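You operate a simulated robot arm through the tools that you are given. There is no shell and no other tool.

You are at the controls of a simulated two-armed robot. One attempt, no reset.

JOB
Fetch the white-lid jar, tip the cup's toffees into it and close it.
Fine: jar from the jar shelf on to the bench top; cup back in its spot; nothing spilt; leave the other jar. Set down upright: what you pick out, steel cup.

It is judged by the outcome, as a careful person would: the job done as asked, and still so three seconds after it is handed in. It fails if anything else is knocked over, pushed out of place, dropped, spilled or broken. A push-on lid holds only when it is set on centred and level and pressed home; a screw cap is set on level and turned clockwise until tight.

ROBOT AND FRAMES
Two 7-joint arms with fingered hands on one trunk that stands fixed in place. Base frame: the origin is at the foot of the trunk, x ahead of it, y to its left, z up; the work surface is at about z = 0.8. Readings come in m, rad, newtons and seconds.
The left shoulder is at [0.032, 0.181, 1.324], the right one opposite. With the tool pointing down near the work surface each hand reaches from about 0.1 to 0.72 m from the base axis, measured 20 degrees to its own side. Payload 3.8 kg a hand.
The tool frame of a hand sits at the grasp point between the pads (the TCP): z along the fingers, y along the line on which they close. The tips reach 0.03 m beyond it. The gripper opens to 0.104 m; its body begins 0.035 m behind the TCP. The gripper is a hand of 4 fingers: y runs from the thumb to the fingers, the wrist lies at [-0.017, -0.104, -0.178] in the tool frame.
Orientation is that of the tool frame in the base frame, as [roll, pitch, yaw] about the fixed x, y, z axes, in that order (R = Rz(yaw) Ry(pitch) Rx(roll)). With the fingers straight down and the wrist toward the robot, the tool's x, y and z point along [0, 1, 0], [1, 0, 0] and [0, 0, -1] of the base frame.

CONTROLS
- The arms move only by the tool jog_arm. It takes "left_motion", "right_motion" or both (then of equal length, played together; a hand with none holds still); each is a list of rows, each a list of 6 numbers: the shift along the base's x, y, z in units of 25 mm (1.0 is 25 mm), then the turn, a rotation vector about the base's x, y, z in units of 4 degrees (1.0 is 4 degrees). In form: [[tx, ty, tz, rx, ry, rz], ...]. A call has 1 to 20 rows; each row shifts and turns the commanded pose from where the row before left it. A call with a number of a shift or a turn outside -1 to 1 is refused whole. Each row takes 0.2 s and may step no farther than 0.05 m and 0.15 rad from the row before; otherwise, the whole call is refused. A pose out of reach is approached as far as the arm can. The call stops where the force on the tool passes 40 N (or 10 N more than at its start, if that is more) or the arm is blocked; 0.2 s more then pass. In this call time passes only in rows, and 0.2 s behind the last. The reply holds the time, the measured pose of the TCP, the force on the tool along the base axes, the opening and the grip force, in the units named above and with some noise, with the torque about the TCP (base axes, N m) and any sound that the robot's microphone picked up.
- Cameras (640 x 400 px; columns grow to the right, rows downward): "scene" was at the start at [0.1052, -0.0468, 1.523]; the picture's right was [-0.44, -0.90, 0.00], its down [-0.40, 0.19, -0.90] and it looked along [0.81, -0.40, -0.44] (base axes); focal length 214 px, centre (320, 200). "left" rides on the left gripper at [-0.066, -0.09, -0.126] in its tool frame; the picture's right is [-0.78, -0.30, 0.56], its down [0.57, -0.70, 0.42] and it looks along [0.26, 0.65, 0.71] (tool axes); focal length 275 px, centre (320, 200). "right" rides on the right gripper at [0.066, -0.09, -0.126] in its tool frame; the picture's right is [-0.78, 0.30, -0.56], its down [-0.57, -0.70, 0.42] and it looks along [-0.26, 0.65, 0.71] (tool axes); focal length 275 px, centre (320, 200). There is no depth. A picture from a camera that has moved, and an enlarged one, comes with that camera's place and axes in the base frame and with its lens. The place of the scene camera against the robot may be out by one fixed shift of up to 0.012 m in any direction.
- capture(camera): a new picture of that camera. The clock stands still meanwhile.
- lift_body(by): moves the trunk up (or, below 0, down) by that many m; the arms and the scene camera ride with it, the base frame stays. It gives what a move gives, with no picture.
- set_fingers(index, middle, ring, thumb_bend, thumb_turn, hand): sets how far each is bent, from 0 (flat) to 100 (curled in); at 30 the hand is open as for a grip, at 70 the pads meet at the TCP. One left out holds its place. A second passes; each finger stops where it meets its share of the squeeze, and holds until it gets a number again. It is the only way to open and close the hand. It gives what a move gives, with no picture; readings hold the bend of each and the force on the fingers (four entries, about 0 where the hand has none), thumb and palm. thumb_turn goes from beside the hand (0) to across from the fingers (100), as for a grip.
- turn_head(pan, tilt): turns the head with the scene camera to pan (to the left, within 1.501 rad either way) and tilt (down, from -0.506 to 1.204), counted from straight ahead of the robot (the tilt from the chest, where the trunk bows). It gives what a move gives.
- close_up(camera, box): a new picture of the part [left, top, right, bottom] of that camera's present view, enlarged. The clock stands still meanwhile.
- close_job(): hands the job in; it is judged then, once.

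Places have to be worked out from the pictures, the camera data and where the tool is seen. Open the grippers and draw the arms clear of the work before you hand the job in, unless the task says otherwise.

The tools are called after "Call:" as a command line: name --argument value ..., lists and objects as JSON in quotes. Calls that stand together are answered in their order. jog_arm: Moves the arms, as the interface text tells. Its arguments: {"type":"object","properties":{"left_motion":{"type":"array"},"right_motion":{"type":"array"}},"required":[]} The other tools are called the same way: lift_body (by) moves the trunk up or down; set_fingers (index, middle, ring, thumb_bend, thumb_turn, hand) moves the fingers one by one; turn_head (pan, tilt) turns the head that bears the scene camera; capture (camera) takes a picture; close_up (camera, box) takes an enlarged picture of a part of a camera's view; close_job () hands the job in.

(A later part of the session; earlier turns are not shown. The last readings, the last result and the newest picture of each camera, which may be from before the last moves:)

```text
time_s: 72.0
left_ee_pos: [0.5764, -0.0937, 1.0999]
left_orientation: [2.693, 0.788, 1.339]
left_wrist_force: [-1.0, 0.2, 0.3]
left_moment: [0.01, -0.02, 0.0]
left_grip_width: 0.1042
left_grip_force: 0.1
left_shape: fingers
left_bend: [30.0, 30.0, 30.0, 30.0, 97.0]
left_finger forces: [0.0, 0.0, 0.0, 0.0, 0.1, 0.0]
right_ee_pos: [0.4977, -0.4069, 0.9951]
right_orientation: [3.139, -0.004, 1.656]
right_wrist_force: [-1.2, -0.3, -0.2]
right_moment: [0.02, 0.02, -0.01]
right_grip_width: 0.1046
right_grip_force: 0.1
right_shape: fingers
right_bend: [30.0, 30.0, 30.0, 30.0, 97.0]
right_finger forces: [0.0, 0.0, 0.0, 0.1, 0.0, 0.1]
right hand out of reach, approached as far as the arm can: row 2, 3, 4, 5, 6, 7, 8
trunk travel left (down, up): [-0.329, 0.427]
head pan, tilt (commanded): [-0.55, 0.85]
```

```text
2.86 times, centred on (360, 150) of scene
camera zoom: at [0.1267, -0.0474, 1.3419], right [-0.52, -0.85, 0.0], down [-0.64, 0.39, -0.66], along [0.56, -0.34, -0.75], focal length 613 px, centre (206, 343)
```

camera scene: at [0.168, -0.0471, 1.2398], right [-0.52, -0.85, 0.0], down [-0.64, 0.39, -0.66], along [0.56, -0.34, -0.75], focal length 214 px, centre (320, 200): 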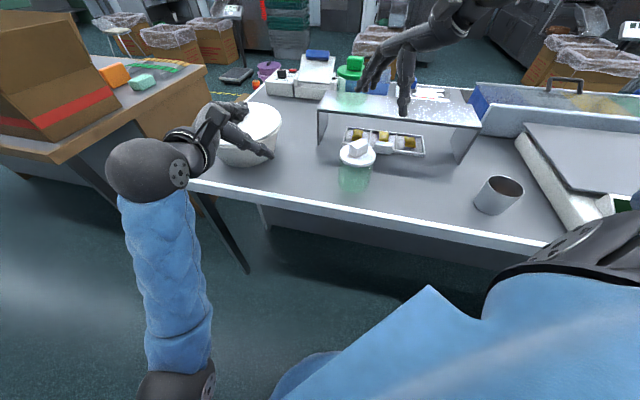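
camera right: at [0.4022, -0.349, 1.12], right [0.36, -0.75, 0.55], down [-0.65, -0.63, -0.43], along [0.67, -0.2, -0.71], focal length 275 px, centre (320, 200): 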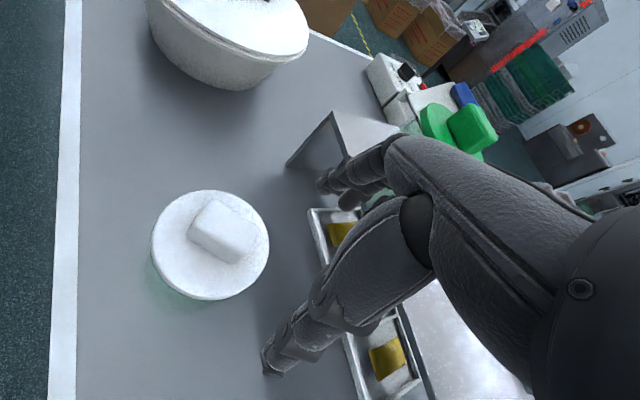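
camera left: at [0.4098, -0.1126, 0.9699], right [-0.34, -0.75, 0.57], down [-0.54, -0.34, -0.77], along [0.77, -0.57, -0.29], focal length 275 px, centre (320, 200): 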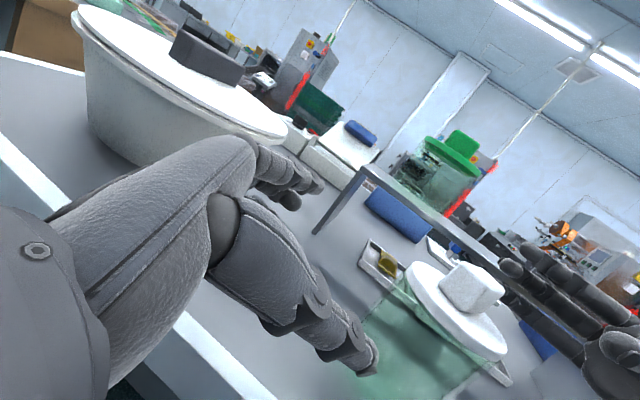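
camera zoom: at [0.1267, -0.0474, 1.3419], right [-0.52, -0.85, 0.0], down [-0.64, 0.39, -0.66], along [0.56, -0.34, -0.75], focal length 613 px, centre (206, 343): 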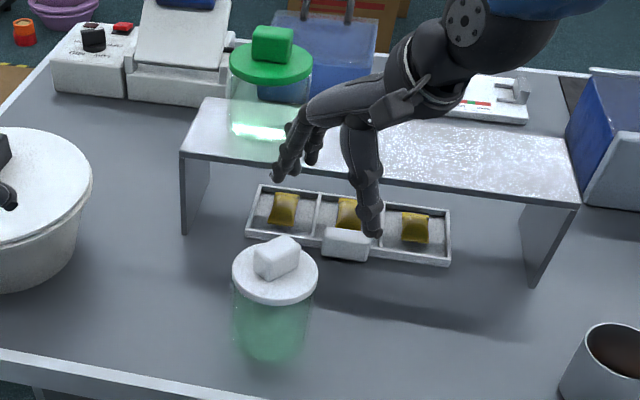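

The right wrist limits it to about y = -0.41 when pointing straight down, so I'll use a posture tilted in from the right instead, as I did on the left. First I'll lift the right hand clear and bring the left hand, levelled, beside the jar with the trunk now higher.

Call:
jog_arm --right_motion '[[-0.1, -0.4, 0.7, 0, 0, 0], [-0.2, -0.6, 0.7, 0, 0, 0], [-0.2, -0.6, 0.6, 0, 0, 0], [-0.2, -0.6, 0.4, 0, 0, 0], [0, 0, 0, 0, 0, 0], [0, 0, 0, 0, 0, 0], [0, 0, 0, 0, 0, 0], [0, 0, 0, 0, 0, 0]]' --left_motion '[[-0.3, -0.2, 0, -0.72, 0.49, -0.154], [-0.4, -0.4, -0.2, -0.72, 0.49, -0.154], [-0.4, -0.6, -0.5, -0.72, 0.49, -0.154], [-0.4, -0.8, -0.7, -0.72, 0.49, -0.154], [-0.5, -0.9, -0.8, -0.72, 0.49, -0.154], [-0.5, -0.9, -0.9, -0.72, 0.49, -0.154], [-0.4, -0.9, -0.9, -0.72, 0.49, -0.154], [-0.3, -0.7, -0.9, -0.72, 0.49, -0.154]]'

Call:
capture --camera "scene"

```text
time_s: 73.0
left_ee_pos: [0.5527, -0.1374, 1.1416]
left_orientation: [2.56, 0.969, 1.185]
left_wrist_force: [0.0, -1.7, 0.6]
left_moment: [-0.01, -0.01, -0.01]
left_grip_width: 0.1042
left_grip_force: 0.0
left_shape: fingers
left_bend: [30.0, 30.0, 30.0, 30.0, 97.0]
left_finger forces: [0.2, 0.0, 0.1, 0.0, 0.1, 0.1]
right_ee_pos: [0.4814, -0.4584, 1.0523]
right_orientation: [-3.14, 0.003, 1.654]
right_wrist_force: [1.2, -0.3, -0.3]
right_moment: [0.04, 0.0, 0.01]
right_grip_width: 0.1045
right_grip_force: 0.0
right_shape: fingers
right_bend: [30.0, 30.0, 30.0, 30.0, 97.0]
right_finger forces: [0.1, 0.0, 0.0, 0.0, 0.0, 0.0]
trunk travel left (down, up): [-0.329, 0.427]
head pan, tilt (commanded): [-0.55, 0.85]
stopped in row 5 (left hand): the arm was blocked; the commanded pose is now the measured one
```

```text
taken
camera scene: at [0.1263, -0.0472, 1.342], right [-0.52, -0.85, 0.0], down [-0.64, 0.39, -0.66], along [0.56, -0.34, -0.75], focal length 214 px, centre (320, 200)
```

scene: 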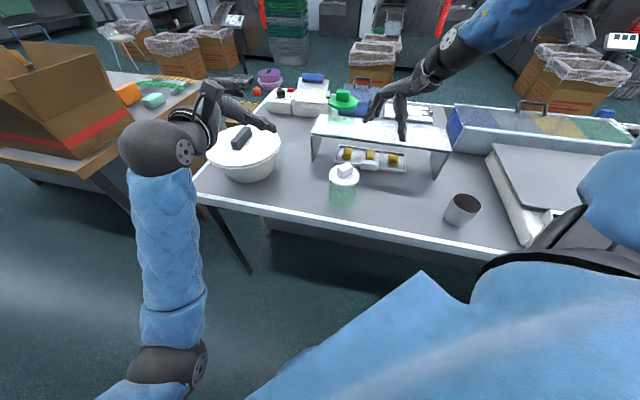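

The left elbow is again against the chest. I'll leave it for now and test the lid with the right hand alone: straighten its ring finger, tilt in 35° from the right, and come over the knob.

Call:
set_fingers --hand "right" --ring 0

Call:
jog_arm --right_motion '[[0.07, 0.1, 0, 0.967, 0.081, 0], [0.07, 0.2, 0, 0.967, 0.081, 0], [0.07, 0.3, 0, 0.967, 0.081, 0], [0.07, 0.4, -0.2, 0.967, 0.081, 0], [0.07, 0.4, -0.2, 0.967, 0.081, 0], [0.07, 0.45, -0.3, 0.967, 0.081, 0], [0.07, 0.45, -0.3, 0.967, 0.081, 0], [0.07, 0.45, -0.4, 0.967, 0.081, 0], [0.07, 0.45, -0.4, 0.967, 0.081, 0]]'

Call:
capture --camera "right"

Call:
close_up --camera "scene" --box '[280, 80, 440, 220]'

```text
time_s: 74.0
left_ee_pos: [0.5523, -0.1365, 1.1415]
left_orientation: [2.56, 0.969, 1.185]
left_wrist_force: [0.5, -1.0, -0.1]
left_moment: [-0.02, 0.0, 0.0]
left_grip_width: 0.1044
left_grip_force: 0.1
left_shape: fingers
left_bend: [30.0, 30.0, 30.0, 30.0, 97.0]
left_finger forces: [0.1, 0.1, 0.1, 0.1, 0.1, 0.0]
right_ee_pos: [0.4813, -0.4584, 1.0524]
right_orientation: [-3.142, 0.004, 1.653]
right_wrist_force: [-0.3, 0.4, -0.1]
right_moment: [0.03, 0.02, 0.01]
right_grip_width: 0.1049
right_grip_force: 0.0
right_shape: fingers
right_bend: [30.0, 30.0, 0.0, 30.0, 97.0]
right_finger forces: [0.0, 0.0, 0.0, 0.0, 0.1, 0.0]
trunk travel left (down, up): [-0.329, 0.427]
head pan, tilt (commanded): [-0.55, 0.85]
```

```text
time_s: 76.0
left_ee_pos: [0.5526, -0.1378, 1.1419]
left_orientation: [2.565, 0.968, 1.189]
left_wrist_force: [-0.3, -0.2, 0.1]
left_moment: [-0.02, 0.01, -0.01]
left_grip_width: 0.1042
left_grip_force: 0.0
left_shape: fingers
left_bend: [30.0, 30.0, 30.0, 30.0, 97.0]
left_finger forces: [0.1, 0.0, 0.0, 0.0, 0.0, 0.0]
right_ee_pos: [0.4977, -0.378, 1.0075]
right_orientation: [3.139, -0.606, 1.655]
right_wrist_force: [-0.6, -0.7, -0.3]
right_moment: [0.0, -0.02, 0.01]
right_grip_width: 0.1046
right_grip_force: 0.2
right_shape: fingers
right_bend: [30.0, 30.0, 0.0, 30.0, 97.0]
right_finger forces: [0.0, 0.0, 0.1, 0.0, 0.0, 0.0]
trunk travel left (down, up): [-0.329, 0.427]
head pan, tilt (commanded): [-0.55, 0.85]
```

```text
taken
camera right: at [0.4084, -0.4019, 1.1486], right [0.37, -0.93, 0.01], down [-0.68, -0.28, -0.68], along [0.63, 0.24, -0.74], focal length 275 px, centre (320, 200)
```

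right: 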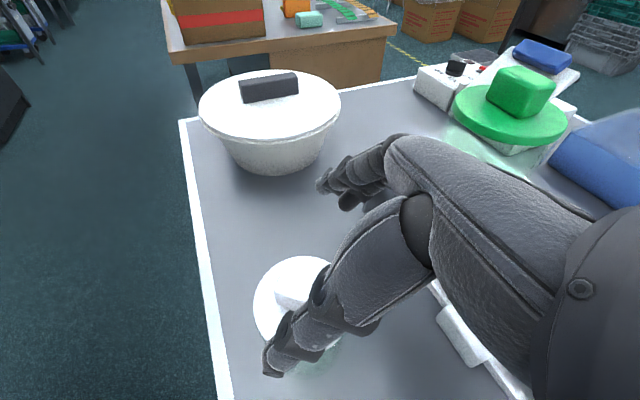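

```text
2.86 times, centred on (360, 150) of scene
camera zoom: at [0.1264, -0.0474, 1.342], right [-0.52, -0.85, 0.0], down [-0.64, 0.39, -0.66], along [0.56, -0.34, -0.75], focal length 613 px, centre (206, 343)
```

zoom: 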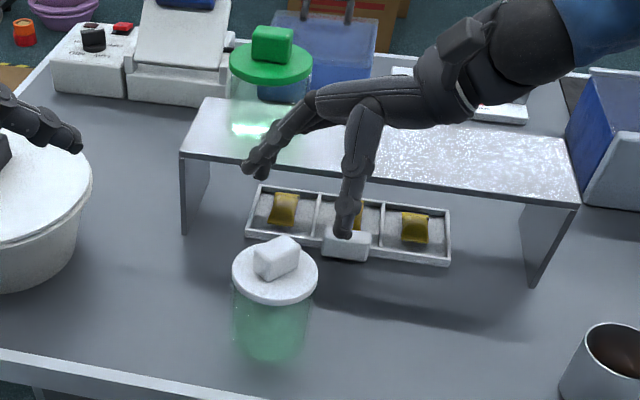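

The tilted right hand reaches over the jar comfortably. I'll zoom in to place the knob relative to the fingers.

Call:
close_up --camera "right" --box '[230, 240, 370, 380]'

```text
2.86 times, centred on (300, 310) of right
camera zoom: at [0.4084, -0.4019, 1.1486], right [0.37, -0.93, 0.01], down [-0.68, -0.28, -0.68], along [0.63, 0.24, -0.74], focal length 786 px, centre (377, -114)
```

zoom: 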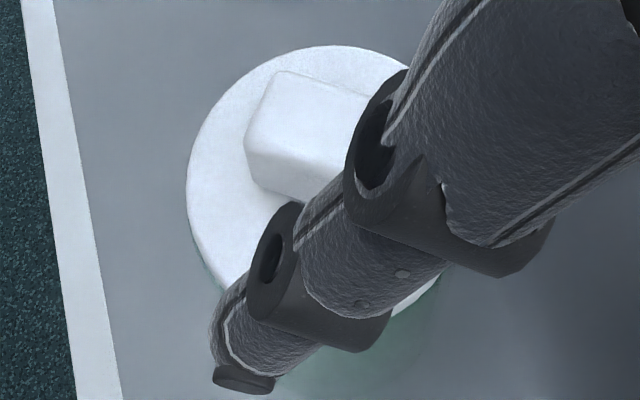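

The lid centre is at (0.495, -0.351), so the hand is well lined up. I'll lower to about z 0.965 and check the fingertips against the knob.

Call:
jog_arm --right_motion '[[-0.02, 0.12, -0.5, 0, 0, 0], [-0.02, 0.12, -0.5, 0, 0, 0], [0, 0.12, -0.4, 0, 0, 0], [0, 0.12, -0.3, 0, 0, 0]]'

Call:
capture --camera "right"

Call:
close_up --camera "scene" --box '[310, 120, 410, 200]'

```text
time_s: 77.0
left_ee_pos: [0.552, -0.1369, 1.141]
left_orientation: [2.564, 0.968, 1.19]
left_wrist_force: [-0.8, -0.4, -0.3]
left_moment: [-0.02, 0.01, 0.01]
left_grip_width: 0.1046
left_grip_force: 0.1
left_shape: fingers
left_bend: [30.0, 30.0, 30.0, 30.0, 97.0]
left_finger forces: [0.1, 0.0, 0.0, 0.1, 0.1, 0.1]
right_ee_pos: [0.496, -0.3666, 0.9643]
right_orientation: [3.138, -0.608, 1.655]
right_wrist_force: [-0.3, -1.2, -0.4]
right_moment: [0.03, -0.01, -0.01]
right_grip_width: 0.1046
right_grip_force: 0.2
right_shape: fingers
right_bend: [30.0, 30.0, 0.0, 30.0, 97.0]
right_finger forces: [0.1, 0.0, 0.0, 0.1, 0.0, 0.0]
trunk travel left (down, up): [-0.329, 0.427]
head pan, tilt (commanded): [-0.55, 0.85]
```

```text
taken
camera right: at [0.4077, -0.39, 1.1054], right [0.37, -0.93, 0.02], down [-0.68, -0.29, -0.68], along [0.63, 0.24, -0.74], focal length 275 px, centre (320, 200)
```

right: 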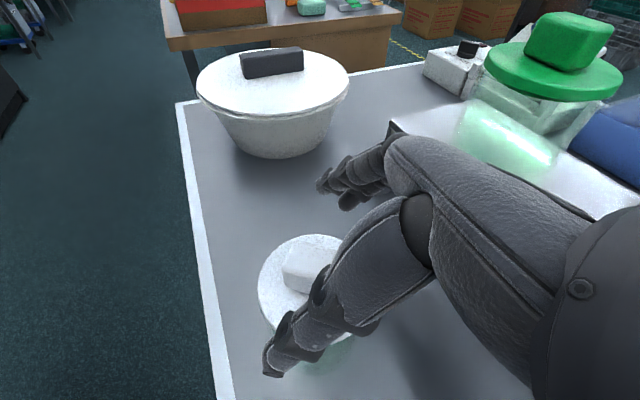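

```text
5.00 times, centred on (360, 160) of scene
camera zoom: at [0.1263, -0.0472, 1.342], right [-0.52, -0.85, 0.0], down [-0.64, 0.39, -0.66], along [0.56, -0.34, -0.75], focal length 1072 px, centre (120, 400)
```

zoom: 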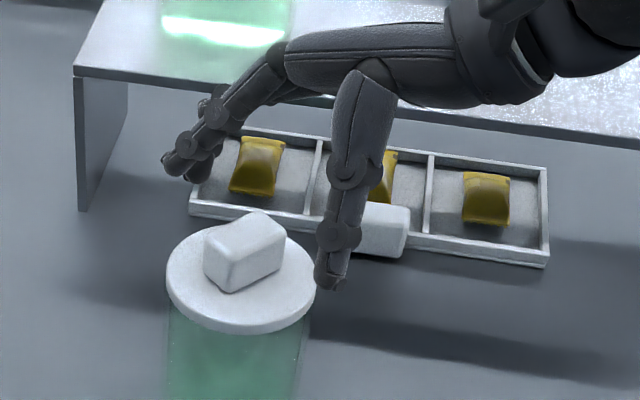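

The fingertip line is right above the knob, with the thumb on the near side and the fingers on the far side. I'll lower the last 1.7 cm so the tips sit beside the knob.

Call:
jog_arm --right_motion '[[0, 0, -0.3, 0, 0, 0], [0, 0, -0.25, 0, 0, 0], [0, 0, -0.12, 0, 0, 0]]'

Call:
close_up --camera "scene" --box '[310, 120, 410, 200]'

Call:
close_up --camera "right" --box '[230, 120, 410, 390]'

```text
time_s: 77.8
left_ee_pos: [0.5528, -0.1358, 1.1401]
left_orientation: [2.563, 0.968, 1.188]
left_wrist_force: [-0.5, -0.5, 0.1]
left_moment: [-0.03, 0.0, 0.0]
left_grip_width: 0.1046
left_grip_force: 0.1
left_shape: fingers
left_bend: [30.0, 30.0, 30.0, 30.0, 97.0]
left_finger forces: [0.0, 0.0, 0.0, 0.0, 0.0, 0.1]
right_ee_pos: [0.4959, -0.3664, 0.9478]
right_orientation: [3.138, -0.604, 1.656]
right_wrist_force: [-0.2, 0.9, 0.0]
right_moment: [0.0, 0.01, -0.01]
right_grip_width: 0.1045
right_grip_force: 0.0
right_shape: fingers
right_bend: [30.0, 30.0, 0.0, 30.0, 97.0]
right_finger forces: [0.1, 0.0, 0.1, 0.1, 0.0, 0.1]
trunk travel left (down, up): [-0.329, 0.427]
head pan, tilt (commanded): [-0.55, 0.85]
```

```text
5.00 times, centred on (360, 160) of scene
camera zoom: at [0.1263, -0.0472, 1.342], right [-0.52, -0.85, 0.0], down [-0.64, 0.39, -0.66], along [0.56, -0.34, -0.75], focal length 1072 px, centre (120, 400)
```

zoom: 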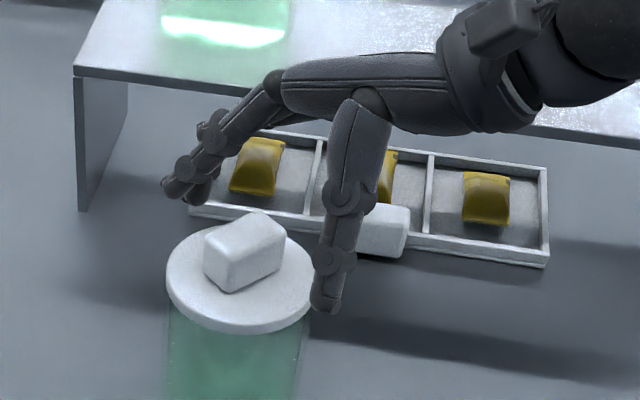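

```text
1.48 times, centred on (320, 255) of right
camera zoom: at [0.4081, -0.3905, 1.0882], right [0.37, -0.93, 0.02], down [-0.68, -0.29, -0.68], along [0.63, 0.24, -0.74], focal length 408 px, centre (320, 118)
```

zoom: 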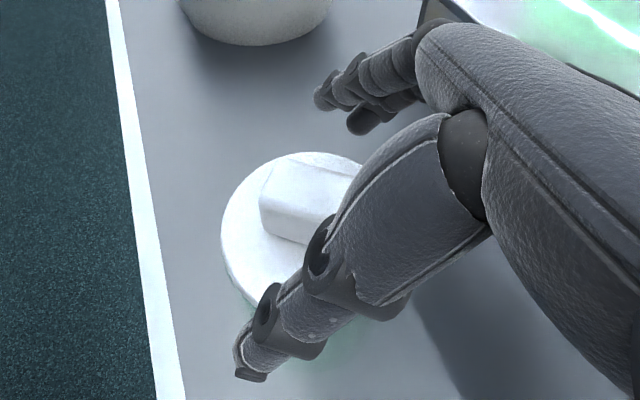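

The tips are level with the knob and nothing touches. I'll close index, middle and thumb part way.

Call:
set_fingers --hand "right" --index 52 --middle 52 --thumb_bend 52

Call:
close_up --camera "scene" --box '[310, 120, 410, 200]'

Call:
close_up --camera "right" --box '[230, 120, 410, 390]'

```text
time_s: 78.8
left_ee_pos: [0.5509, -0.1365, 1.1404]
left_orientation: [2.561, 0.969, 1.185]
left_wrist_force: [0.1, 0.0, 0.8]
left_moment: [-0.01, 0.0, -0.03]
left_grip_width: 0.1045
left_grip_force: 0.1
left_shape: fingers
left_bend: [30.0, 30.0, 30.0, 30.0, 97.0]
left_finger forces: [0.1, 0.0, 0.0, 0.1, 0.1, 0.1]
right_ee_pos: [0.4966, -0.3679, 0.9472]
right_orientation: [3.141, -0.606, 1.653]
right_wrist_force: [0.6, 0.7, -0.5]
right_moment: [0.0, 0.02, -0.01]
right_grip_width: 0.049
right_grip_force: 0.0
right_shape: fingers
right_bend: [52.0, 52.0, 0.0, 52.0, 97.0]
right_finger forces: [0.0, 0.0, 0.0, 0.0, 0.0, 0.0]
trunk travel left (down, up): [-0.329, 0.427]
head pan, tilt (commanded): [-0.55, 0.85]
```

```text
5.00 times, centred on (360, 160) of scene
camera zoom: at [0.1263, -0.0472, 1.342], right [-0.52, -0.85, 0.0], down [-0.64, 0.39, -0.66], along [0.56, -0.34, -0.75], focal length 1072 px, centre (120, 400)
```

zoom: 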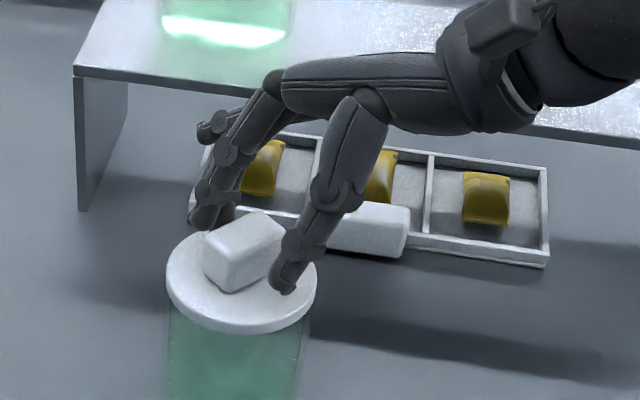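

```text
1.48 times, centred on (320, 255) of right
camera zoom: at [0.4081, -0.3905, 1.0884], right [0.37, -0.93, 0.02], down [-0.68, -0.29, -0.68], along [0.63, 0.24, -0.74], focal length 408 px, centre (320, 118)
```

zoom: 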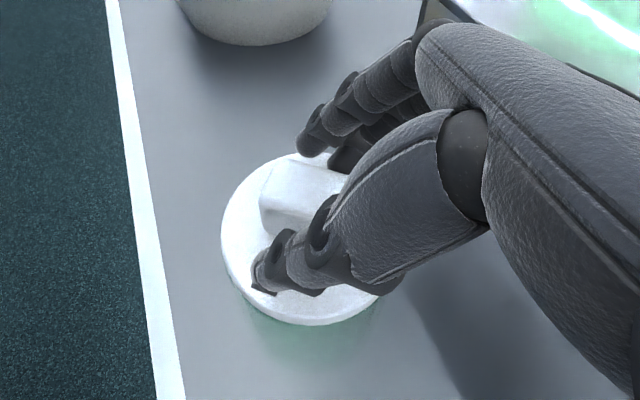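

Thumb and fingers are just short of the knob on both sides. I'll close on to grip it.

Call:
set_fingers --hand "right" --index 66 --middle 66 --thumb_bend 66

Call:
close_up --camera "scene" --box '[310, 120, 410, 200]'

Call:
close_up --camera "right" --box '[230, 120, 410, 390]'

```text
time_s: 79.8
left_ee_pos: [0.5525, -0.1376, 1.141]
left_orientation: [2.562, 0.969, 1.187]
left_wrist_force: [-0.7, -1.0, 0.1]
left_moment: [0.0, -0.01, -0.01]
left_grip_width: 0.1043
left_grip_force: 0.1
left_shape: fingers
left_bend: [30.0, 30.0, 30.0, 30.0, 97.0]
left_finger forces: [0.0, 0.0, 0.1, 0.0, 0.0, 0.1]
right_ee_pos: [0.4966, -0.3688, 0.9475]
right_orientation: [3.141, -0.606, 1.652]
right_wrist_force: [-0.1, -0.1, -3.1]
right_moment: [-0.07, 0.03, 0.0]
right_grip_width: 0.026
right_grip_force: 5.4
right_shape: fingers
right_bend: [62.0, 63.0, 0.0, 61.0, 97.0]
right_finger forces: [3.0, 2.6, 0.0, 0.1, 5.7, 0.0]
trunk travel left (down, up): [-0.329, 0.427]
head pan, tilt (commanded): [-0.55, 0.85]
```

```text
5.00 times, centred on (360, 160) of scene
camera zoom: at [0.1266, -0.0474, 1.3419], right [-0.52, -0.85, 0.0], down [-0.64, 0.39, -0.66], along [0.56, -0.34, -0.75], focal length 1072 px, centre (120, 400)
```

zoom: 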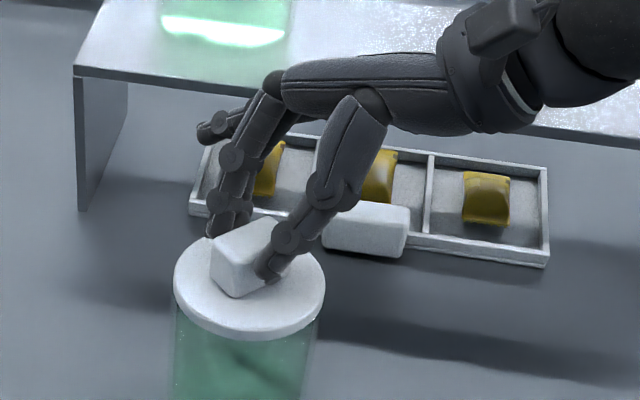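

```text
1.48 times, centred on (320, 255) of right
camera zoom: at [0.4083, -0.3907, 1.088], right [0.37, -0.93, 0.02], down [-0.68, -0.29, -0.68], along [0.63, 0.24, -0.74], focal length 408 px, centre (320, 118)
```

zoom: 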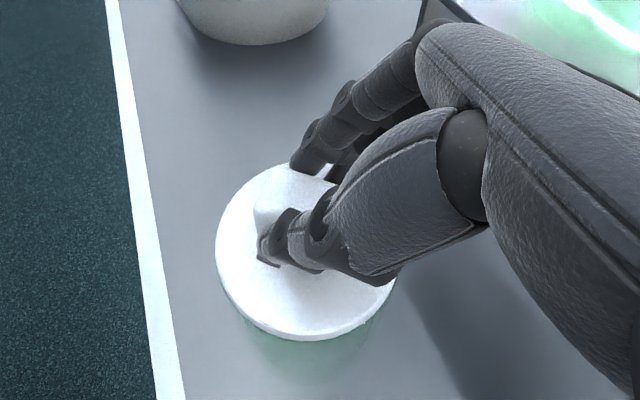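

The knob is held, 5.4 N. I'll tighten the grip somewhat before testing the lid.

Call:
set_fingers --hand "right" --index 74 --middle 74 --thumb_bend 76

Call:
jog_arm --right_motion '[[0, 0, 0.08, 0, 0, 0], [0, 0, 0.08, 0, 0, 0]]'

Call:
close_up --camera "scene" --box '[310, 120, 410, 200]'

```text
time_s: 80.8
left_ee_pos: [0.5525, -0.1365, 1.1416]
left_orientation: [2.561, 0.969, 1.187]
left_wrist_force: [0.8, -0.4, 0.0]
left_moment: [-0.01, 0.0, 0.0]
left_grip_width: 0.1044
left_grip_force: 0.1
left_shape: fingers
left_bend: [30.0, 30.0, 30.0, 30.0, 97.0]
left_finger forces: [0.1, 0.0, 0.0, 0.0, 0.0, 0.0]
right_ee_pos: [0.4977, -0.3666, 0.9483]
right_orientation: [3.138, -0.605, 1.654]
right_wrist_force: [0.3, 0.1, -0.1]
right_moment: [0.0, -0.03, 0.01]
right_grip_width: 0.0246
right_grip_force: 17.0
right_shape: fingers
right_bend: [71.0, 72.0, 0.0, 61.0, 95.0]
right_finger forces: [9.6, 7.6, 0.1, 0.1, 16.9, 0.0]
trunk travel left (down, up): [-0.329, 0.427]
head pan, tilt (commanded): [-0.55, 0.85]
heard: snap
```

```text
time_s: 81.4
left_ee_pos: [0.5536, -0.1369, 1.1409]
left_orientation: [2.563, 0.968, 1.189]
left_wrist_force: [0.9, 0.1, 0.1]
left_moment: [-0.01, 0.0, 0.0]
left_grip_width: 0.1043
left_grip_force: 0.1
left_shape: fingers
left_bend: [30.0, 30.0, 30.0, 30.0, 97.0]
left_finger forces: [0.1, 0.0, 0.0, 0.0, 0.0, 0.0]
right_ee_pos: [0.4961, -0.3673, 0.9529]
right_orientation: [3.141, -0.606, 1.655]
right_wrist_force: [0.0, -0.1, -1.0]
right_moment: [-0.04, -0.01, 0.03]
right_grip_width: 0.0243
right_grip_force: 17.0
right_shape: fingers
right_bend: [71.0, 72.0, 0.0, 61.0, 95.0]
right_finger forces: [9.6, 7.4, 0.1, 0.0, 17.0, 0.0]
trunk travel left (down, up): [-0.329, 0.427]
head pan, tilt (commanded): [-0.55, 0.85]
```

```text
5.00 times, centred on (360, 160) of scene
camera zoom: at [0.1263, -0.0472, 1.342], right [-0.52, -0.85, 0.0], down [-0.64, 0.39, -0.66], along [0.56, -0.34, -0.75], focal length 1072 px, centre (120, 400)
```

zoom: 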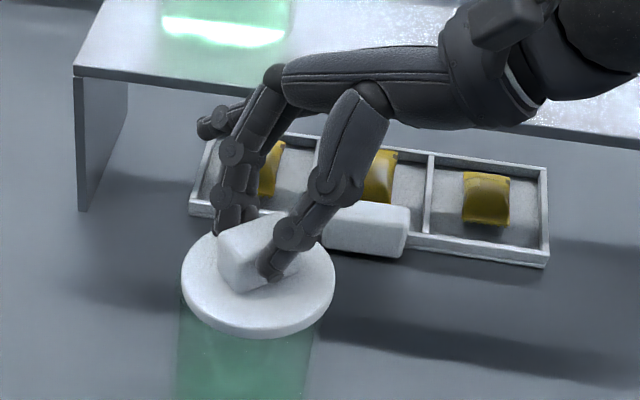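

A snap was heard and the load is now only about 1 N: the lid is push-on and has popped free. I'll lift it straight up off the jar and look.

Call:
jog_arm --right_motion '[[0, 0, 0.2, 0, 0, 0], [0, 0, 0.4, 0, 0, 0], [0, 0, 0.6, 0, 0, 0], [0, 0, 0.8, 0, 0, 0]]'

Call:
close_up --camera "scene" --box '[300, 100, 420, 200]'

Call:
capture --camera "left"

```text
time_s: 82.4
left_ee_pos: [0.5522, -0.1368, 1.1417]
left_orientation: [2.56, 0.971, 1.186]
left_wrist_force: [0.0, 0.8, -0.3]
left_moment: [0.0, -0.02, 0.02]
left_grip_width: 0.1043
left_grip_force: 0.1
left_shape: fingers
left_bend: [30.0, 30.0, 30.0, 30.0, 97.0]
left_finger forces: [0.0, 0.0, 0.1, 0.1, 0.0, 0.1]
right_ee_pos: [0.4951, -0.3649, 1.0029]
right_orientation: [3.141, -0.606, 1.656]
right_wrist_force: [-0.1, 0.1, -0.7]
right_moment: [-0.04, 0.01, 0.02]
right_grip_width: 0.0244
right_grip_force: 17.2
right_shape: fingers
right_bend: [71.0, 72.0, 0.0, 61.0, 95.0]
right_finger forces: [9.6, 7.4, 0.1, 0.1, 17.0, 0.0]
trunk travel left (down, up): [-0.329, 0.427]
head pan, tilt (commanded): [-0.55, 0.85]
```

```text
4.00 times, centred on (360, 150) of scene
camera zoom: at [0.1259, -0.0467, 1.3421], right [-0.52, -0.85, 0.0], down [-0.64, 0.39, -0.66], along [0.56, -0.34, -0.75], focal length 858 px, centre (160, 400)
```

zoom: 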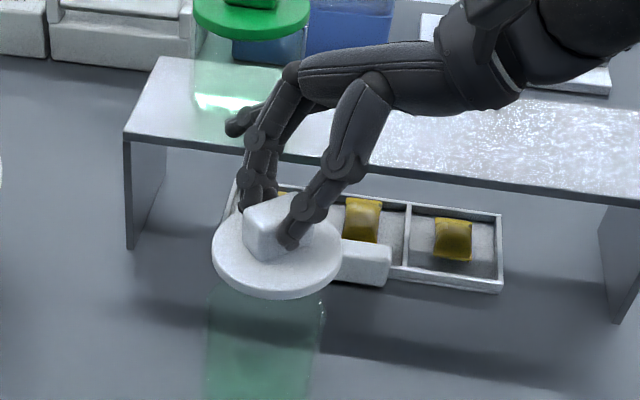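

```text
taken
camera left: at [0.4219, -0.0756, 1.2265], right [-0.3, -0.91, 0.28], down [-0.44, -0.13, -0.89], along [0.85, -0.39, -0.36], focal length 275 px, centre (320, 200)
```

left: 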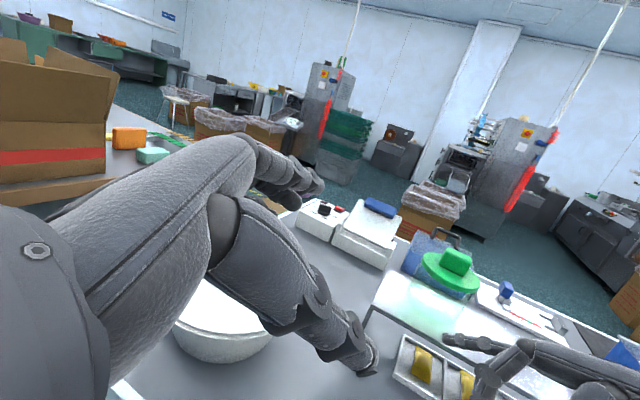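

The lid is off, held fairly level, and the jar stays standing. I'll carry the lid to a clear patch of bench near (0.40, -0.50), between jar and cup.

Call:
jog_arm --right_motion '[[0, -0.2, 0.5, 0, 0, 0], [-0.4, -0.7, 0, 0, 0, 0], [-0.5, -0.8, 0, 0, 0, 0], [-0.5, -0.8, 0, 0, 0, 0], [-0.5, -0.8, 0, 0, 0, 0], [-0.5, -0.8, 0, 0, 0, 0], [-0.5, -0.8, 0, 0, 0, 0], [-0.5, -0.8, 0, 0, 0, 0], [-0.3, -0.3, 0, 0, 0, 0]]'

Call:
capture --camera "scene"

Call:
capture --camera "right"

```text
time_s: 84.4
left_ee_pos: [0.5523, -0.1376, 1.1415]
left_orientation: [2.564, 0.97, 1.19]
left_wrist_force: [0.1, 0.3, -0.3]
left_moment: [-0.02, 0.01, -0.02]
left_grip_width: 0.1041
left_grip_force: 0.0
left_shape: fingers
left_bend: [30.0, 30.0, 30.0, 30.0, 97.0]
left_finger forces: [0.0, 0.0, 0.0, 0.0, 0.0, 0.0]
right_ee_pos: [0.403, -0.5156, 1.0149]
right_orientation: [3.14, -0.605, 1.657]
right_wrist_force: [0.5, 0.3, -0.7]
right_moment: [-0.02, 0.01, 0.02]
right_grip_width: 0.0242
right_grip_force: 16.5
right_shape: fingers
right_bend: [71.0, 72.0, 0.0, 61.0, 95.0]
right_finger forces: [9.6, 7.4, 0.0, 0.1, 17.0, 0.0]
trunk travel left (down, up): [-0.329, 0.427]
head pan, tilt (commanded): [-0.55, 0.85]
```

```text
taken
camera scene: at [0.1263, -0.0473, 1.342], right [-0.52, -0.85, 0.0], down [-0.64, 0.39, -0.66], along [0.56, -0.34, -0.75], focal length 214 px, centre (320, 200)
```

scene: 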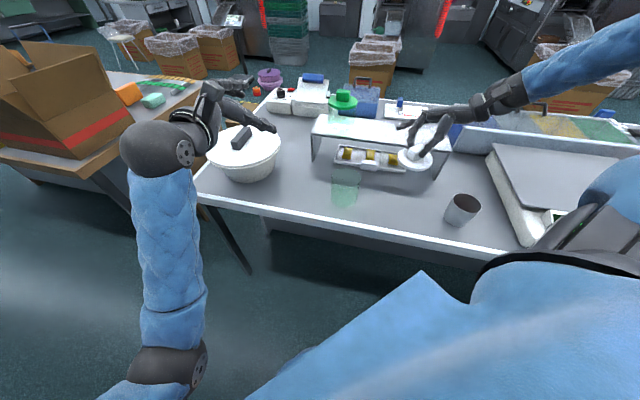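

```text
taken
camera right: at [0.3143, -0.5403, 1.1557], right [0.37, -0.93, 0.02], down [-0.68, -0.29, -0.68], along [0.63, 0.24, -0.74], focal length 275 px, centre (320, 200)
```

right: 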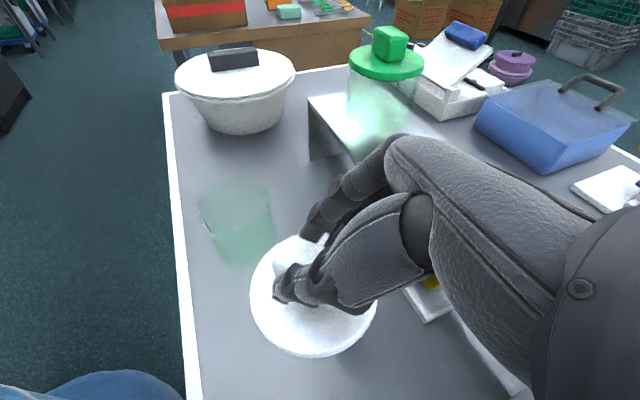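

The jar is open and standing, and the lid is over a clear patch. I'll lower it close to the bench.

Call:
jog_arm --right_motion '[[0, 0, -0.9, 0, 0, 0], [0, 0, -0.9, 0, 0, 0], [0, 0, -0.9, 0, 0, 0], [0, 0, -0.9, 0, 0, 0], [0, 0, -0.9, 0, 0, 0], [0, 0, -0.8, 0, 0, 0]]'

Call:
close_up --camera "scene" --box '[350, 110, 470, 210]'

```text
time_s: 85.8
left_ee_pos: [0.5533, -0.1377, 1.1407]
left_orientation: [2.566, 0.968, 1.192]
left_wrist_force: [-0.3, 0.2, 0.2]
left_moment: [0.04, -0.01, -0.02]
left_grip_width: 0.1046
left_grip_force: 0.2
left_shape: fingers
left_bend: [30.0, 30.0, 30.0, 30.0, 97.0]
left_finger forces: [0.1, 0.1, 0.0, 0.1, 0.1, 0.0]
right_ee_pos: [0.4056, -0.515, 0.8813]
right_orientation: [3.14, -0.606, 1.654]
right_wrist_force: [0.6, 0.0, 0.3]
right_moment: [0.0, -0.01, -0.03]
right_grip_width: 0.0243
right_grip_force: 16.7
right_shape: fingers
right_bend: [71.0, 72.0, 0.0, 61.0, 95.0]
right_finger forces: [9.6, 7.3, 0.0, 0.1, 16.9, 0.0]
trunk travel left (down, up): [-0.329, 0.427]
head pan, tilt (commanded): [-0.55, 0.85]
```

```text
4.00 times, centred on (410, 160) of scene
camera zoom: at [0.1264, -0.0476, 1.342], right [-0.52, -0.85, 0.0], down [-0.64, 0.39, -0.66], along [0.56, -0.34, -0.75], focal length 858 px, centre (-40, 360)
```

zoom: 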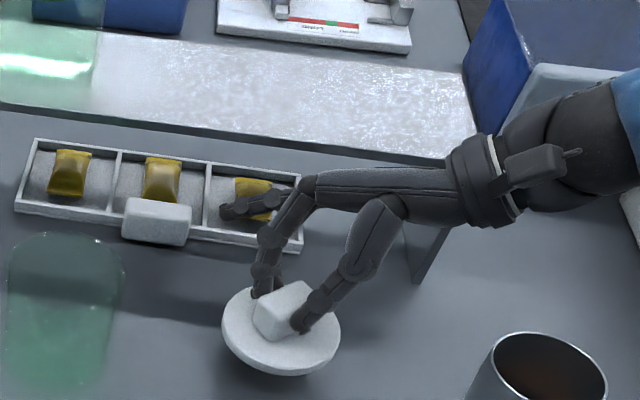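

The straight ring finger is near the tray, so I'll shift the lid 3 cm back toward the front before lowering it further.

Call:
jog_arm --right_motion '[[-0.6, 0, 0, 0, 0, 0], [-0.6, 0, 0, 0, 0, 0], [0, 0, -0.3, 0, 0, 0], [0, 0, -0.2, 0, 0, 0], [0, 0, -0.1, 0, 0, 0]]'

Call:
close_up --camera "scene" --box '[350, 110, 470, 210]'

```text
time_s: 87.0
left_ee_pos: [0.5528, -0.1366, 1.1414]
left_orientation: [2.565, 0.97, 1.189]
left_wrist_force: [0.2, -0.1, -0.3]
left_moment: [-0.03, 0.01, -0.02]
left_grip_width: 0.1045
left_grip_force: 0.0
left_shape: fingers
left_bend: [30.0, 30.0, 30.0, 30.0, 97.0]
left_finger forces: [0.0, 0.0, 0.1, 0.0, 0.0, 0.0]
right_ee_pos: [0.3742, -0.5181, 0.8675]
right_orientation: [3.142, -0.606, 1.653]
right_wrist_force: [0.3, -1.2, -0.2]
right_moment: [0.01, 0.01, -0.03]
right_grip_width: 0.0248
right_grip_force: 17.7
right_shape: fingers
right_bend: [71.0, 72.0, 0.0, 61.0, 95.0]
right_finger forces: [9.6, 7.5, 0.2, 0.0, 17.0, 0.0]
trunk travel left (down, up): [-0.329, 0.427]
head pan, tilt (commanded): [-0.55, 0.85]
```

```text
4.00 times, centred on (410, 160) of scene
camera zoom: at [0.1263, -0.0473, 1.342], right [-0.52, -0.85, 0.0], down [-0.64, 0.39, -0.66], along [0.56, -0.34, -0.75], focal length 858 px, centre (-40, 360)
```

zoom: 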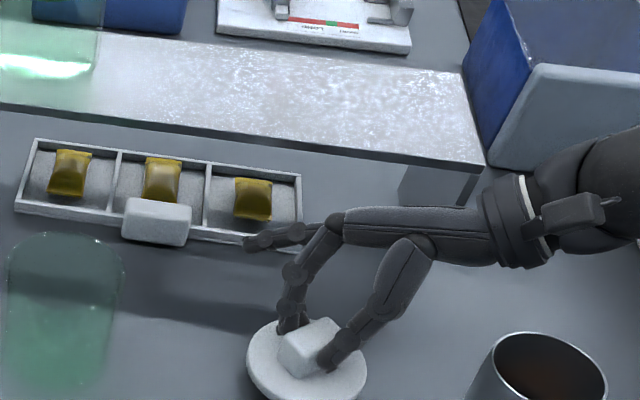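

Clear of the tray. I'll lower in 2.5 mm steps to find the bench.

Call:
jog_arm --right_motion '[[0, 0, -0.1, 0, 0, 0], [0, 0, -0.1, 0, 0, 0], [0, 0, -0.1, 0, 0, 0]]'

Call:
close_up --camera "scene" --box '[380, 150, 460, 230]'

```text
time_s: 87.8
left_ee_pos: [0.5516, -0.1378, 1.1415]
left_orientation: [2.566, 0.97, 1.192]
left_wrist_force: [0.0, -0.3, 0.3]
left_moment: [0.01, 0.03, -0.01]
left_grip_width: 0.1041
left_grip_force: 0.1
left_shape: fingers
left_bend: [30.0, 30.0, 30.0, 30.0, 97.0]
left_finger forces: [0.0, 0.0, 0.1, 0.0, 0.0, 0.0]
right_ee_pos: [0.374, -0.517, 0.8603]
right_orientation: [3.139, -0.608, 1.656]
right_wrist_force: [0.1, 0.1, -0.8]
right_moment: [-0.02, -0.02, -0.03]
right_grip_width: 0.0243
right_grip_force: 16.9
right_shape: fingers
right_bend: [71.0, 72.0, 0.0, 61.0, 95.0]
right_finger forces: [9.6, 7.4, 0.0, 0.1, 17.0, 0.0]
trunk travel left (down, up): [-0.329, 0.427]
head pan, tilt (commanded): [-0.55, 0.85]
```

```text
5.00 times, centred on (420, 190) of scene
camera zoom: at [0.1263, -0.0473, 1.342], right [-0.52, -0.85, 0.0], down [-0.64, 0.39, -0.66], along [0.56, -0.34, -0.75], focal length 1072 px, centre (-180, 250)
```

zoom: 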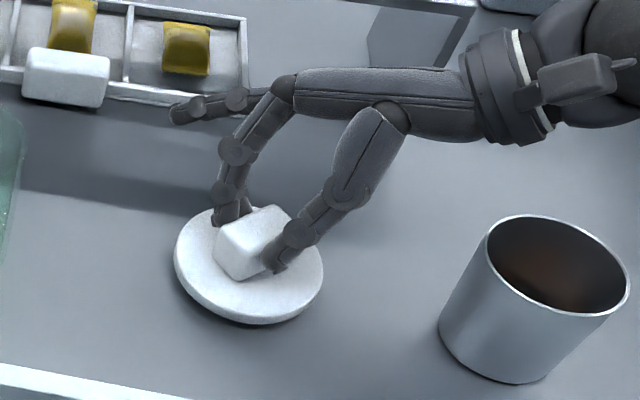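

Very near the bench now. I'll keep stepping down to touch.

Call:
jog_arm --right_motion '[[0, 0, -0.1, 0, 0, 0], [0, 0, -0.1, 0, 0, 0]]'

```text
time_s: 88.4
left_ee_pos: [0.5511, -0.1376, 1.1411]
left_orientation: [2.564, 0.969, 1.189]
left_wrist_force: [-0.6, -0.9, 0.2]
left_moment: [-0.03, 0.0, -0.02]
left_grip_width: 0.1044
left_grip_force: 0.1
left_shape: fingers
left_bend: [30.0, 30.0, 30.0, 30.0, 97.0]
left_finger forces: [0.0, 0.0, 0.0, 0.1, 0.1, 0.0]
right_ee_pos: [0.3761, -0.5165, 0.8563]
right_orientation: [3.139, -0.607, 1.655]
right_wrist_force: [-1.1, -2.0, 6.5]
right_moment: [0.16, 0.17, 0.08]
right_grip_width: 0.0241
right_grip_force: 16.7
right_shape: fingers
right_bend: [72.0, 72.0, 0.0, 61.0, 94.0]
right_finger forces: [10.5, 5.9, 0.0, 0.0, 16.9, 0.0]
trunk travel left (down, up): [-0.329, 0.427]
head pan, tilt (commanded): [-0.55, 0.85]
```

The lid is on the bench (6.5 N). I'll back off a millimetre and open the fingers to release it.

Call:
jog_arm --right_motion '[[0, 0, 0.04, 0, 0, 0]]'

Call:
set_fingers --hand "right" --index 50 --middle 50 --thumb_bend 48

Call:
close_up --camera "scene" --box '[380, 150, 460, 230]'

Call:
close_up --camera "right" --box '[230, 120, 410, 390]'

```text
time_s: 88.8
left_ee_pos: [0.5522, -0.1369, 1.1416]
left_orientation: [2.566, 0.969, 1.191]
left_wrist_force: [0.6, 0.3, 0.6]
left_moment: [0.0, -0.01, 0.01]
left_grip_width: 0.1042
left_grip_force: 0.0
left_shape: fingers
left_bend: [30.0, 30.0, 30.0, 30.0, 97.0]
left_finger forces: [0.0, 0.0, 0.0, 0.1, 0.0, 0.0]
right_ee_pos: [0.3755, -0.5166, 0.855]
right_orientation: [-3.14, -0.609, 1.652]
right_wrist_force: [0.8, -1.0, 2.8]
right_moment: [0.03, 0.01, -0.02]
right_grip_width: 0.024
right_grip_force: 16.6
right_shape: fingers
right_bend: [72.0, 72.0, 0.0, 61.0, 94.0]
right_finger forces: [10.7, 6.5, 0.0, 0.1, 16.1, 0.1]
trunk travel left (down, up): [-0.329, 0.427]
head pan, tilt (commanded): [-0.55, 0.85]
```

```text
time_s: 89.8
left_ee_pos: [0.5518, -0.1372, 1.1412]
left_orientation: [2.567, 0.969, 1.193]
left_wrist_force: [-0.9, 0.3, 0.0]
left_moment: [0.02, -0.04, 0.02]
left_grip_width: 0.1041
left_grip_force: 0.0
left_shape: fingers
left_bend: [30.0, 30.0, 30.0, 30.0, 97.0]
left_finger forces: [0.0, 0.1, 0.1, 0.0, 0.0, 0.1]
right_ee_pos: [0.3753, -0.5156, 0.8556]
right_orientation: [3.139, -0.606, 1.655]
right_wrist_force: [-0.7, -0.5, 0.3]
right_moment: [-0.01, 0.02, -0.01]
right_grip_width: 0.0559
right_grip_force: 0.1
right_shape: fingers
right_bend: [50.0, 50.0, 0.0, 48.0, 97.0]
right_finger forces: [0.0, 0.1, 0.0, 0.0, 0.0, 0.1]
trunk travel left (down, up): [-0.329, 0.427]
head pan, tilt (commanded): [-0.55, 0.85]
```

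```text
5.00 times, centred on (420, 190) of scene
camera zoom: at [0.1262, -0.0472, 1.342], right [-0.52, -0.85, 0.0], down [-0.64, 0.39, -0.66], along [0.56, -0.34, -0.75], focal length 1072 px, centre (-180, 250)
```

zoom: 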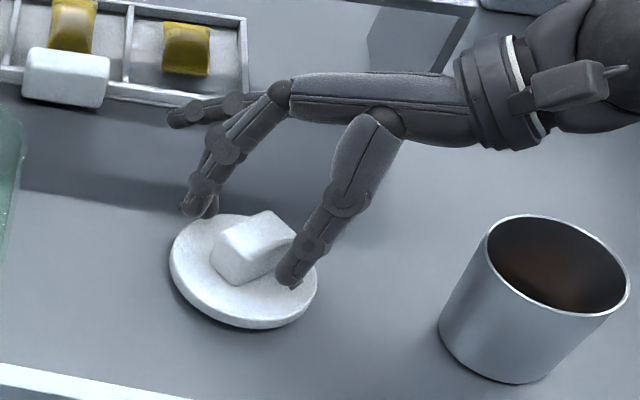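

```text
1.48 times, centred on (320, 255) of right
camera zoom: at [0.2862, -0.5398, 0.9961], right [0.37, -0.93, 0.02], down [-0.68, -0.29, -0.68], along [0.63, 0.24, -0.74], focal length 408 px, centre (320, 118)
```

zoom: 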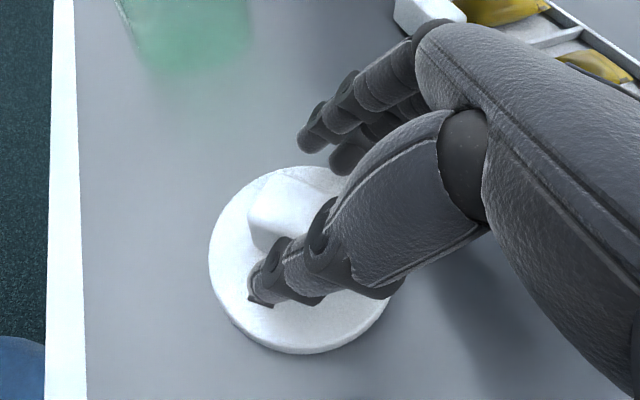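

The lid lies flat and is released. I'll open the fingers fully and lift the hand straight up.

Call:
set_fingers --hand "right" --index 30 --middle 30 --thumb_bend 30

Call:
jog_arm --right_motion '[[0, 0, 0.4, 0, 0, 0], [0, 0, 0.9, 0, 0, 0], [0, 0, 0.9, 0, 0, 0], [0, 0, 0.9, 0, 0, 0], [0, 0, 0.9, 0, 0, 0], [0, 0, 0.9, 0, 0, 0]]'

Call:
capture --camera "scene"

Call:
capture --camera "right"

```text
time_s: 90.8
left_ee_pos: [0.5518, -0.1369, 1.1403]
left_orientation: [2.565, 0.97, 1.19]
left_wrist_force: [0.3, -0.9, 1.7]
left_moment: [0.02, 0.04, -0.05]
left_grip_width: 0.1043
left_grip_force: 0.0
left_shape: fingers
left_bend: [30.0, 30.0, 30.0, 30.0, 97.0]
left_finger forces: [0.1, 0.0, 0.0, 0.0, 0.1, 0.1]
right_ee_pos: [0.3749, -0.515, 0.8557]
right_orientation: [3.137, -0.606, 1.657]
right_wrist_force: [-0.1, -0.1, 0.0]
right_moment: [0.0, 0.04, -0.01]
right_grip_width: 0.1043
right_grip_force: 0.1
right_shape: fingers
right_bend: [30.0, 30.0, 0.0, 30.0, 97.0]
right_finger forces: [0.1, 0.1, 0.0, 0.0, 0.0, 0.0]
trunk travel left (down, up): [-0.329, 0.427]
head pan, tilt (commanded): [-0.55, 0.85]
```

```text
time_s: 92.2
left_ee_pos: [0.5519, -0.1366, 1.1415]
left_orientation: [2.561, 0.97, 1.185]
left_wrist_force: [0.2, 0.1, -0.1]
left_moment: [-0.03, -0.03, -0.01]
left_grip_width: 0.1044
left_grip_force: 0.1
left_shape: fingers
left_bend: [30.0, 30.0, 30.0, 30.0, 97.0]
left_finger forces: [0.1, 0.0, 0.0, 0.0, 0.0, 0.1]
right_ee_pos: [0.376, -0.5148, 0.9786]
right_orientation: [-3.142, -0.606, 1.653]
right_wrist_force: [-0.7, -0.8, 0.7]
right_moment: [0.02, -0.02, 0.01]
right_grip_width: 0.1041
right_grip_force: 0.1
right_shape: fingers
right_bend: [30.0, 30.0, 0.0, 30.0, 97.0]
right_finger forces: [0.0, 0.0, 0.1, 0.0, 0.1, 0.0]
trunk travel left (down, up): [-0.329, 0.427]
head pan, tilt (commanded): [-0.55, 0.85]
```

```text
taken
camera scene: at [0.1261, -0.0468, 1.342], right [-0.52, -0.85, 0.0], down [-0.64, 0.39, -0.66], along [0.56, -0.34, -0.75], focal length 214 px, centre (320, 200)
```

scene: 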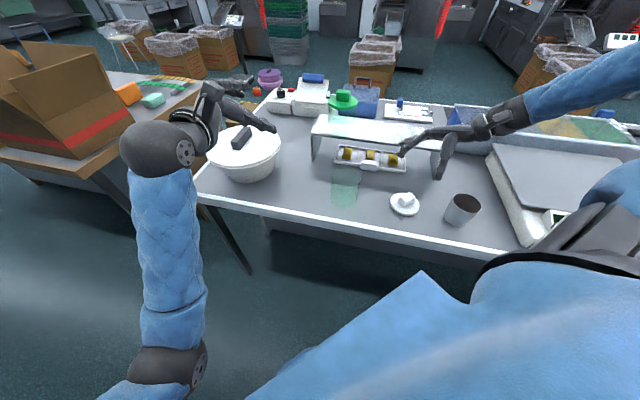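

```text
taken
camera right: at [0.2869, -0.5387, 1.1194], right [0.37, -0.93, 0.02], down [-0.68, -0.29, -0.68], along [0.63, 0.24, -0.74], focal length 275 px, centre (320, 200)
```

right: 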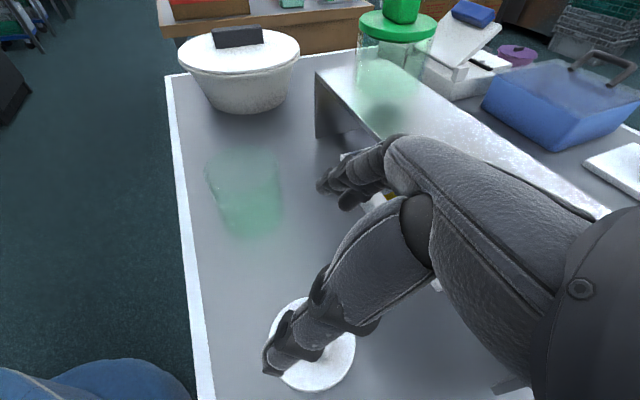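

The lid rests by itself and the jar stands open. Now I'll examine the cup closely for its exact position and the toffees in it.

Call:
close_up --camera "scene" --box '[430, 180, 490, 240]'

Call:
close_up --camera "scene" --box '[310, 150, 500, 250]'

```text
6.67 times, centred on (460, 210) of scene
camera zoom: at [0.1261, -0.0468, 1.342], right [-0.52, -0.85, 0.0], down [-0.64, 0.39, -0.66], along [0.56, -0.34, -0.75], focal length 1430 px, centre (-613, 133)
```

zoom: 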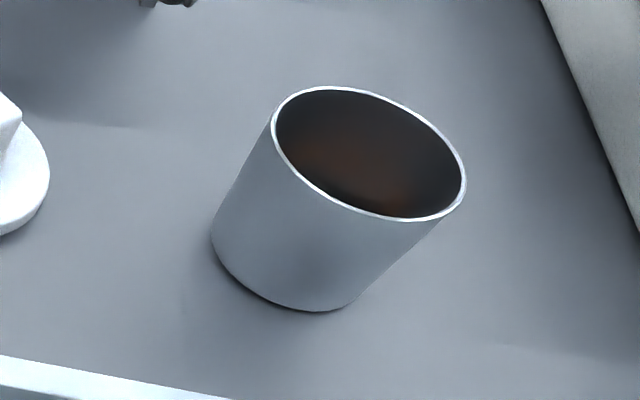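

```text
3.37 times, centred on (405, 200) of scene
camera zoom: at [0.1261, -0.0468, 1.342], right [-0.52, -0.85, 0.0], down [-0.64, 0.39, -0.66], along [0.56, -0.34, -0.75], focal length 722 px, centre (34, 200)
```

zoom: 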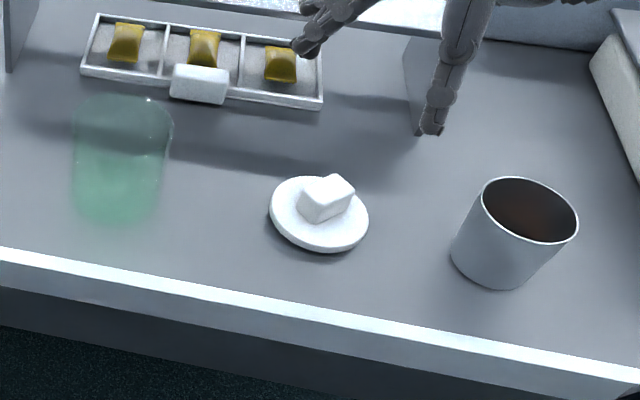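

The cup stands at about (0.250, -0.609), about 0.077 m wide and 0.068 m tall. Before picking it up I'll rehearse the pouring posture empty-handed: hand over the jar, rolled so a held cup would point 120° over.

Call:
jog_arm --right_motion '[[0.29, 0.41, 0.3, -0.944, -0.597, 0.817], [0.29, 0.41, 0.3, -0.944, -0.597, 0.817], [0.29, 0.41, 0.3, -0.944, -0.597, 0.817], [0.29, 0.41, 0.3, -0.944, -0.597, 0.817], [0.29, 0.41, 0.3, -0.944, -0.597, 0.817], [0.29, 0.41, 0.2, -0.944, -0.597, 0.817], [0.29, 0.41, 0.2, -0.944, -0.597, 0.817], [0.29, 0.41, 0.1, -0.944, -0.597, 0.817], [0.29, 0.41, 0, -0.944, -0.597, 0.817], [0.29, 0.41, 0, -0.944, -0.597, 0.817], [0.29, 0.41, 0, -0.944, -0.597, 0.817], [0.29, 0.41, 0, -0.944, -0.597, 0.817], [0.29, 0.41, 0, -0.944, -0.597, 0.817], [0.29, 0.41, 0, -0.944, -0.597, 0.817], [0.29, 0.41, 0, -0.944, -0.597, 0.817]]'

Call:
capture --camera "scene"

Call:
capture --camera "right"

```text
time_s: 95.4
left_ee_pos: [0.5526, -0.138, 1.1396]
left_orientation: [2.563, 0.968, 1.19]
left_wrist_force: [-0.4, -0.4, 0.3]
left_moment: [0.0, -0.01, -0.02]
left_grip_width: 0.1044
left_grip_force: 0.0
left_shape: fingers
left_bend: [30.0, 30.0, 30.0, 30.0, 97.0]
left_finger forces: [0.1, 0.1, 0.0, 0.1, 0.0, 0.1]
right_ee_pos: [0.4835, -0.3635, 1.0263]
right_orientation: [-3.14, 0.526, 2.62]
right_wrist_force: [0.3, 0.4, -0.4]
right_moment: [-0.03, 0.0, 0.01]
right_grip_width: 0.1043
right_grip_force: 0.0
right_shape: fingers
right_bend: [30.0, 30.0, 0.0, 30.0, 97.0]
right_finger forces: [0.0, 0.0, 0.0, 0.0, 0.0, 0.0]
trunk travel left (down, up): [-0.329, 0.427]
head pan, tilt (commanded): [-0.55, 0.85]
```

```text
taken
camera scene: at [0.1265, -0.047, 1.342], right [-0.52, -0.85, 0.0], down [-0.64, 0.39, -0.66], along [0.56, -0.34, -0.75], focal length 214 px, centre (320, 200)
```

scene: 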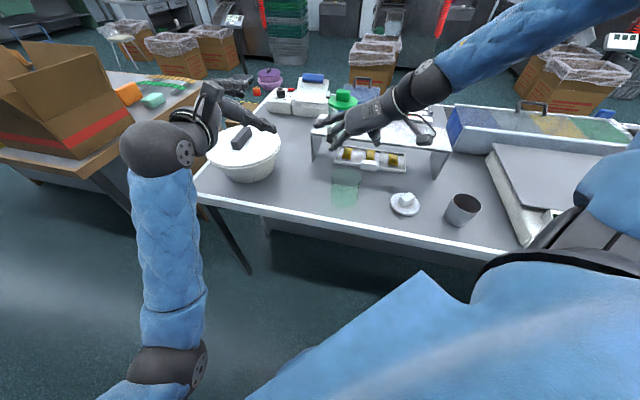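

```text
taken
camera right: at [0.3339, -0.38, 1.1027], right [0.49, 0.06, 0.87], down [0.26, -0.96, -0.08], along [0.83, 0.27, -0.49], focal length 275 px, centre (320, 200)
```

right: 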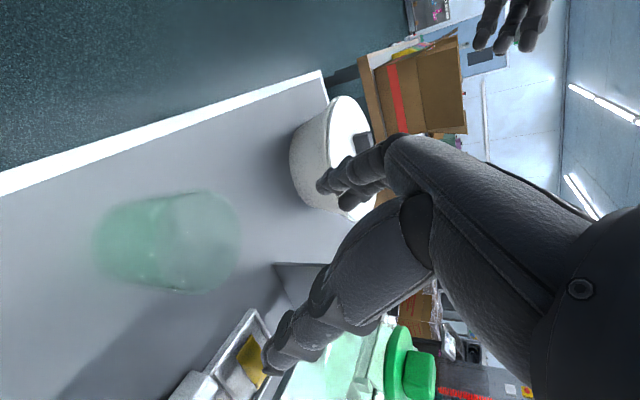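

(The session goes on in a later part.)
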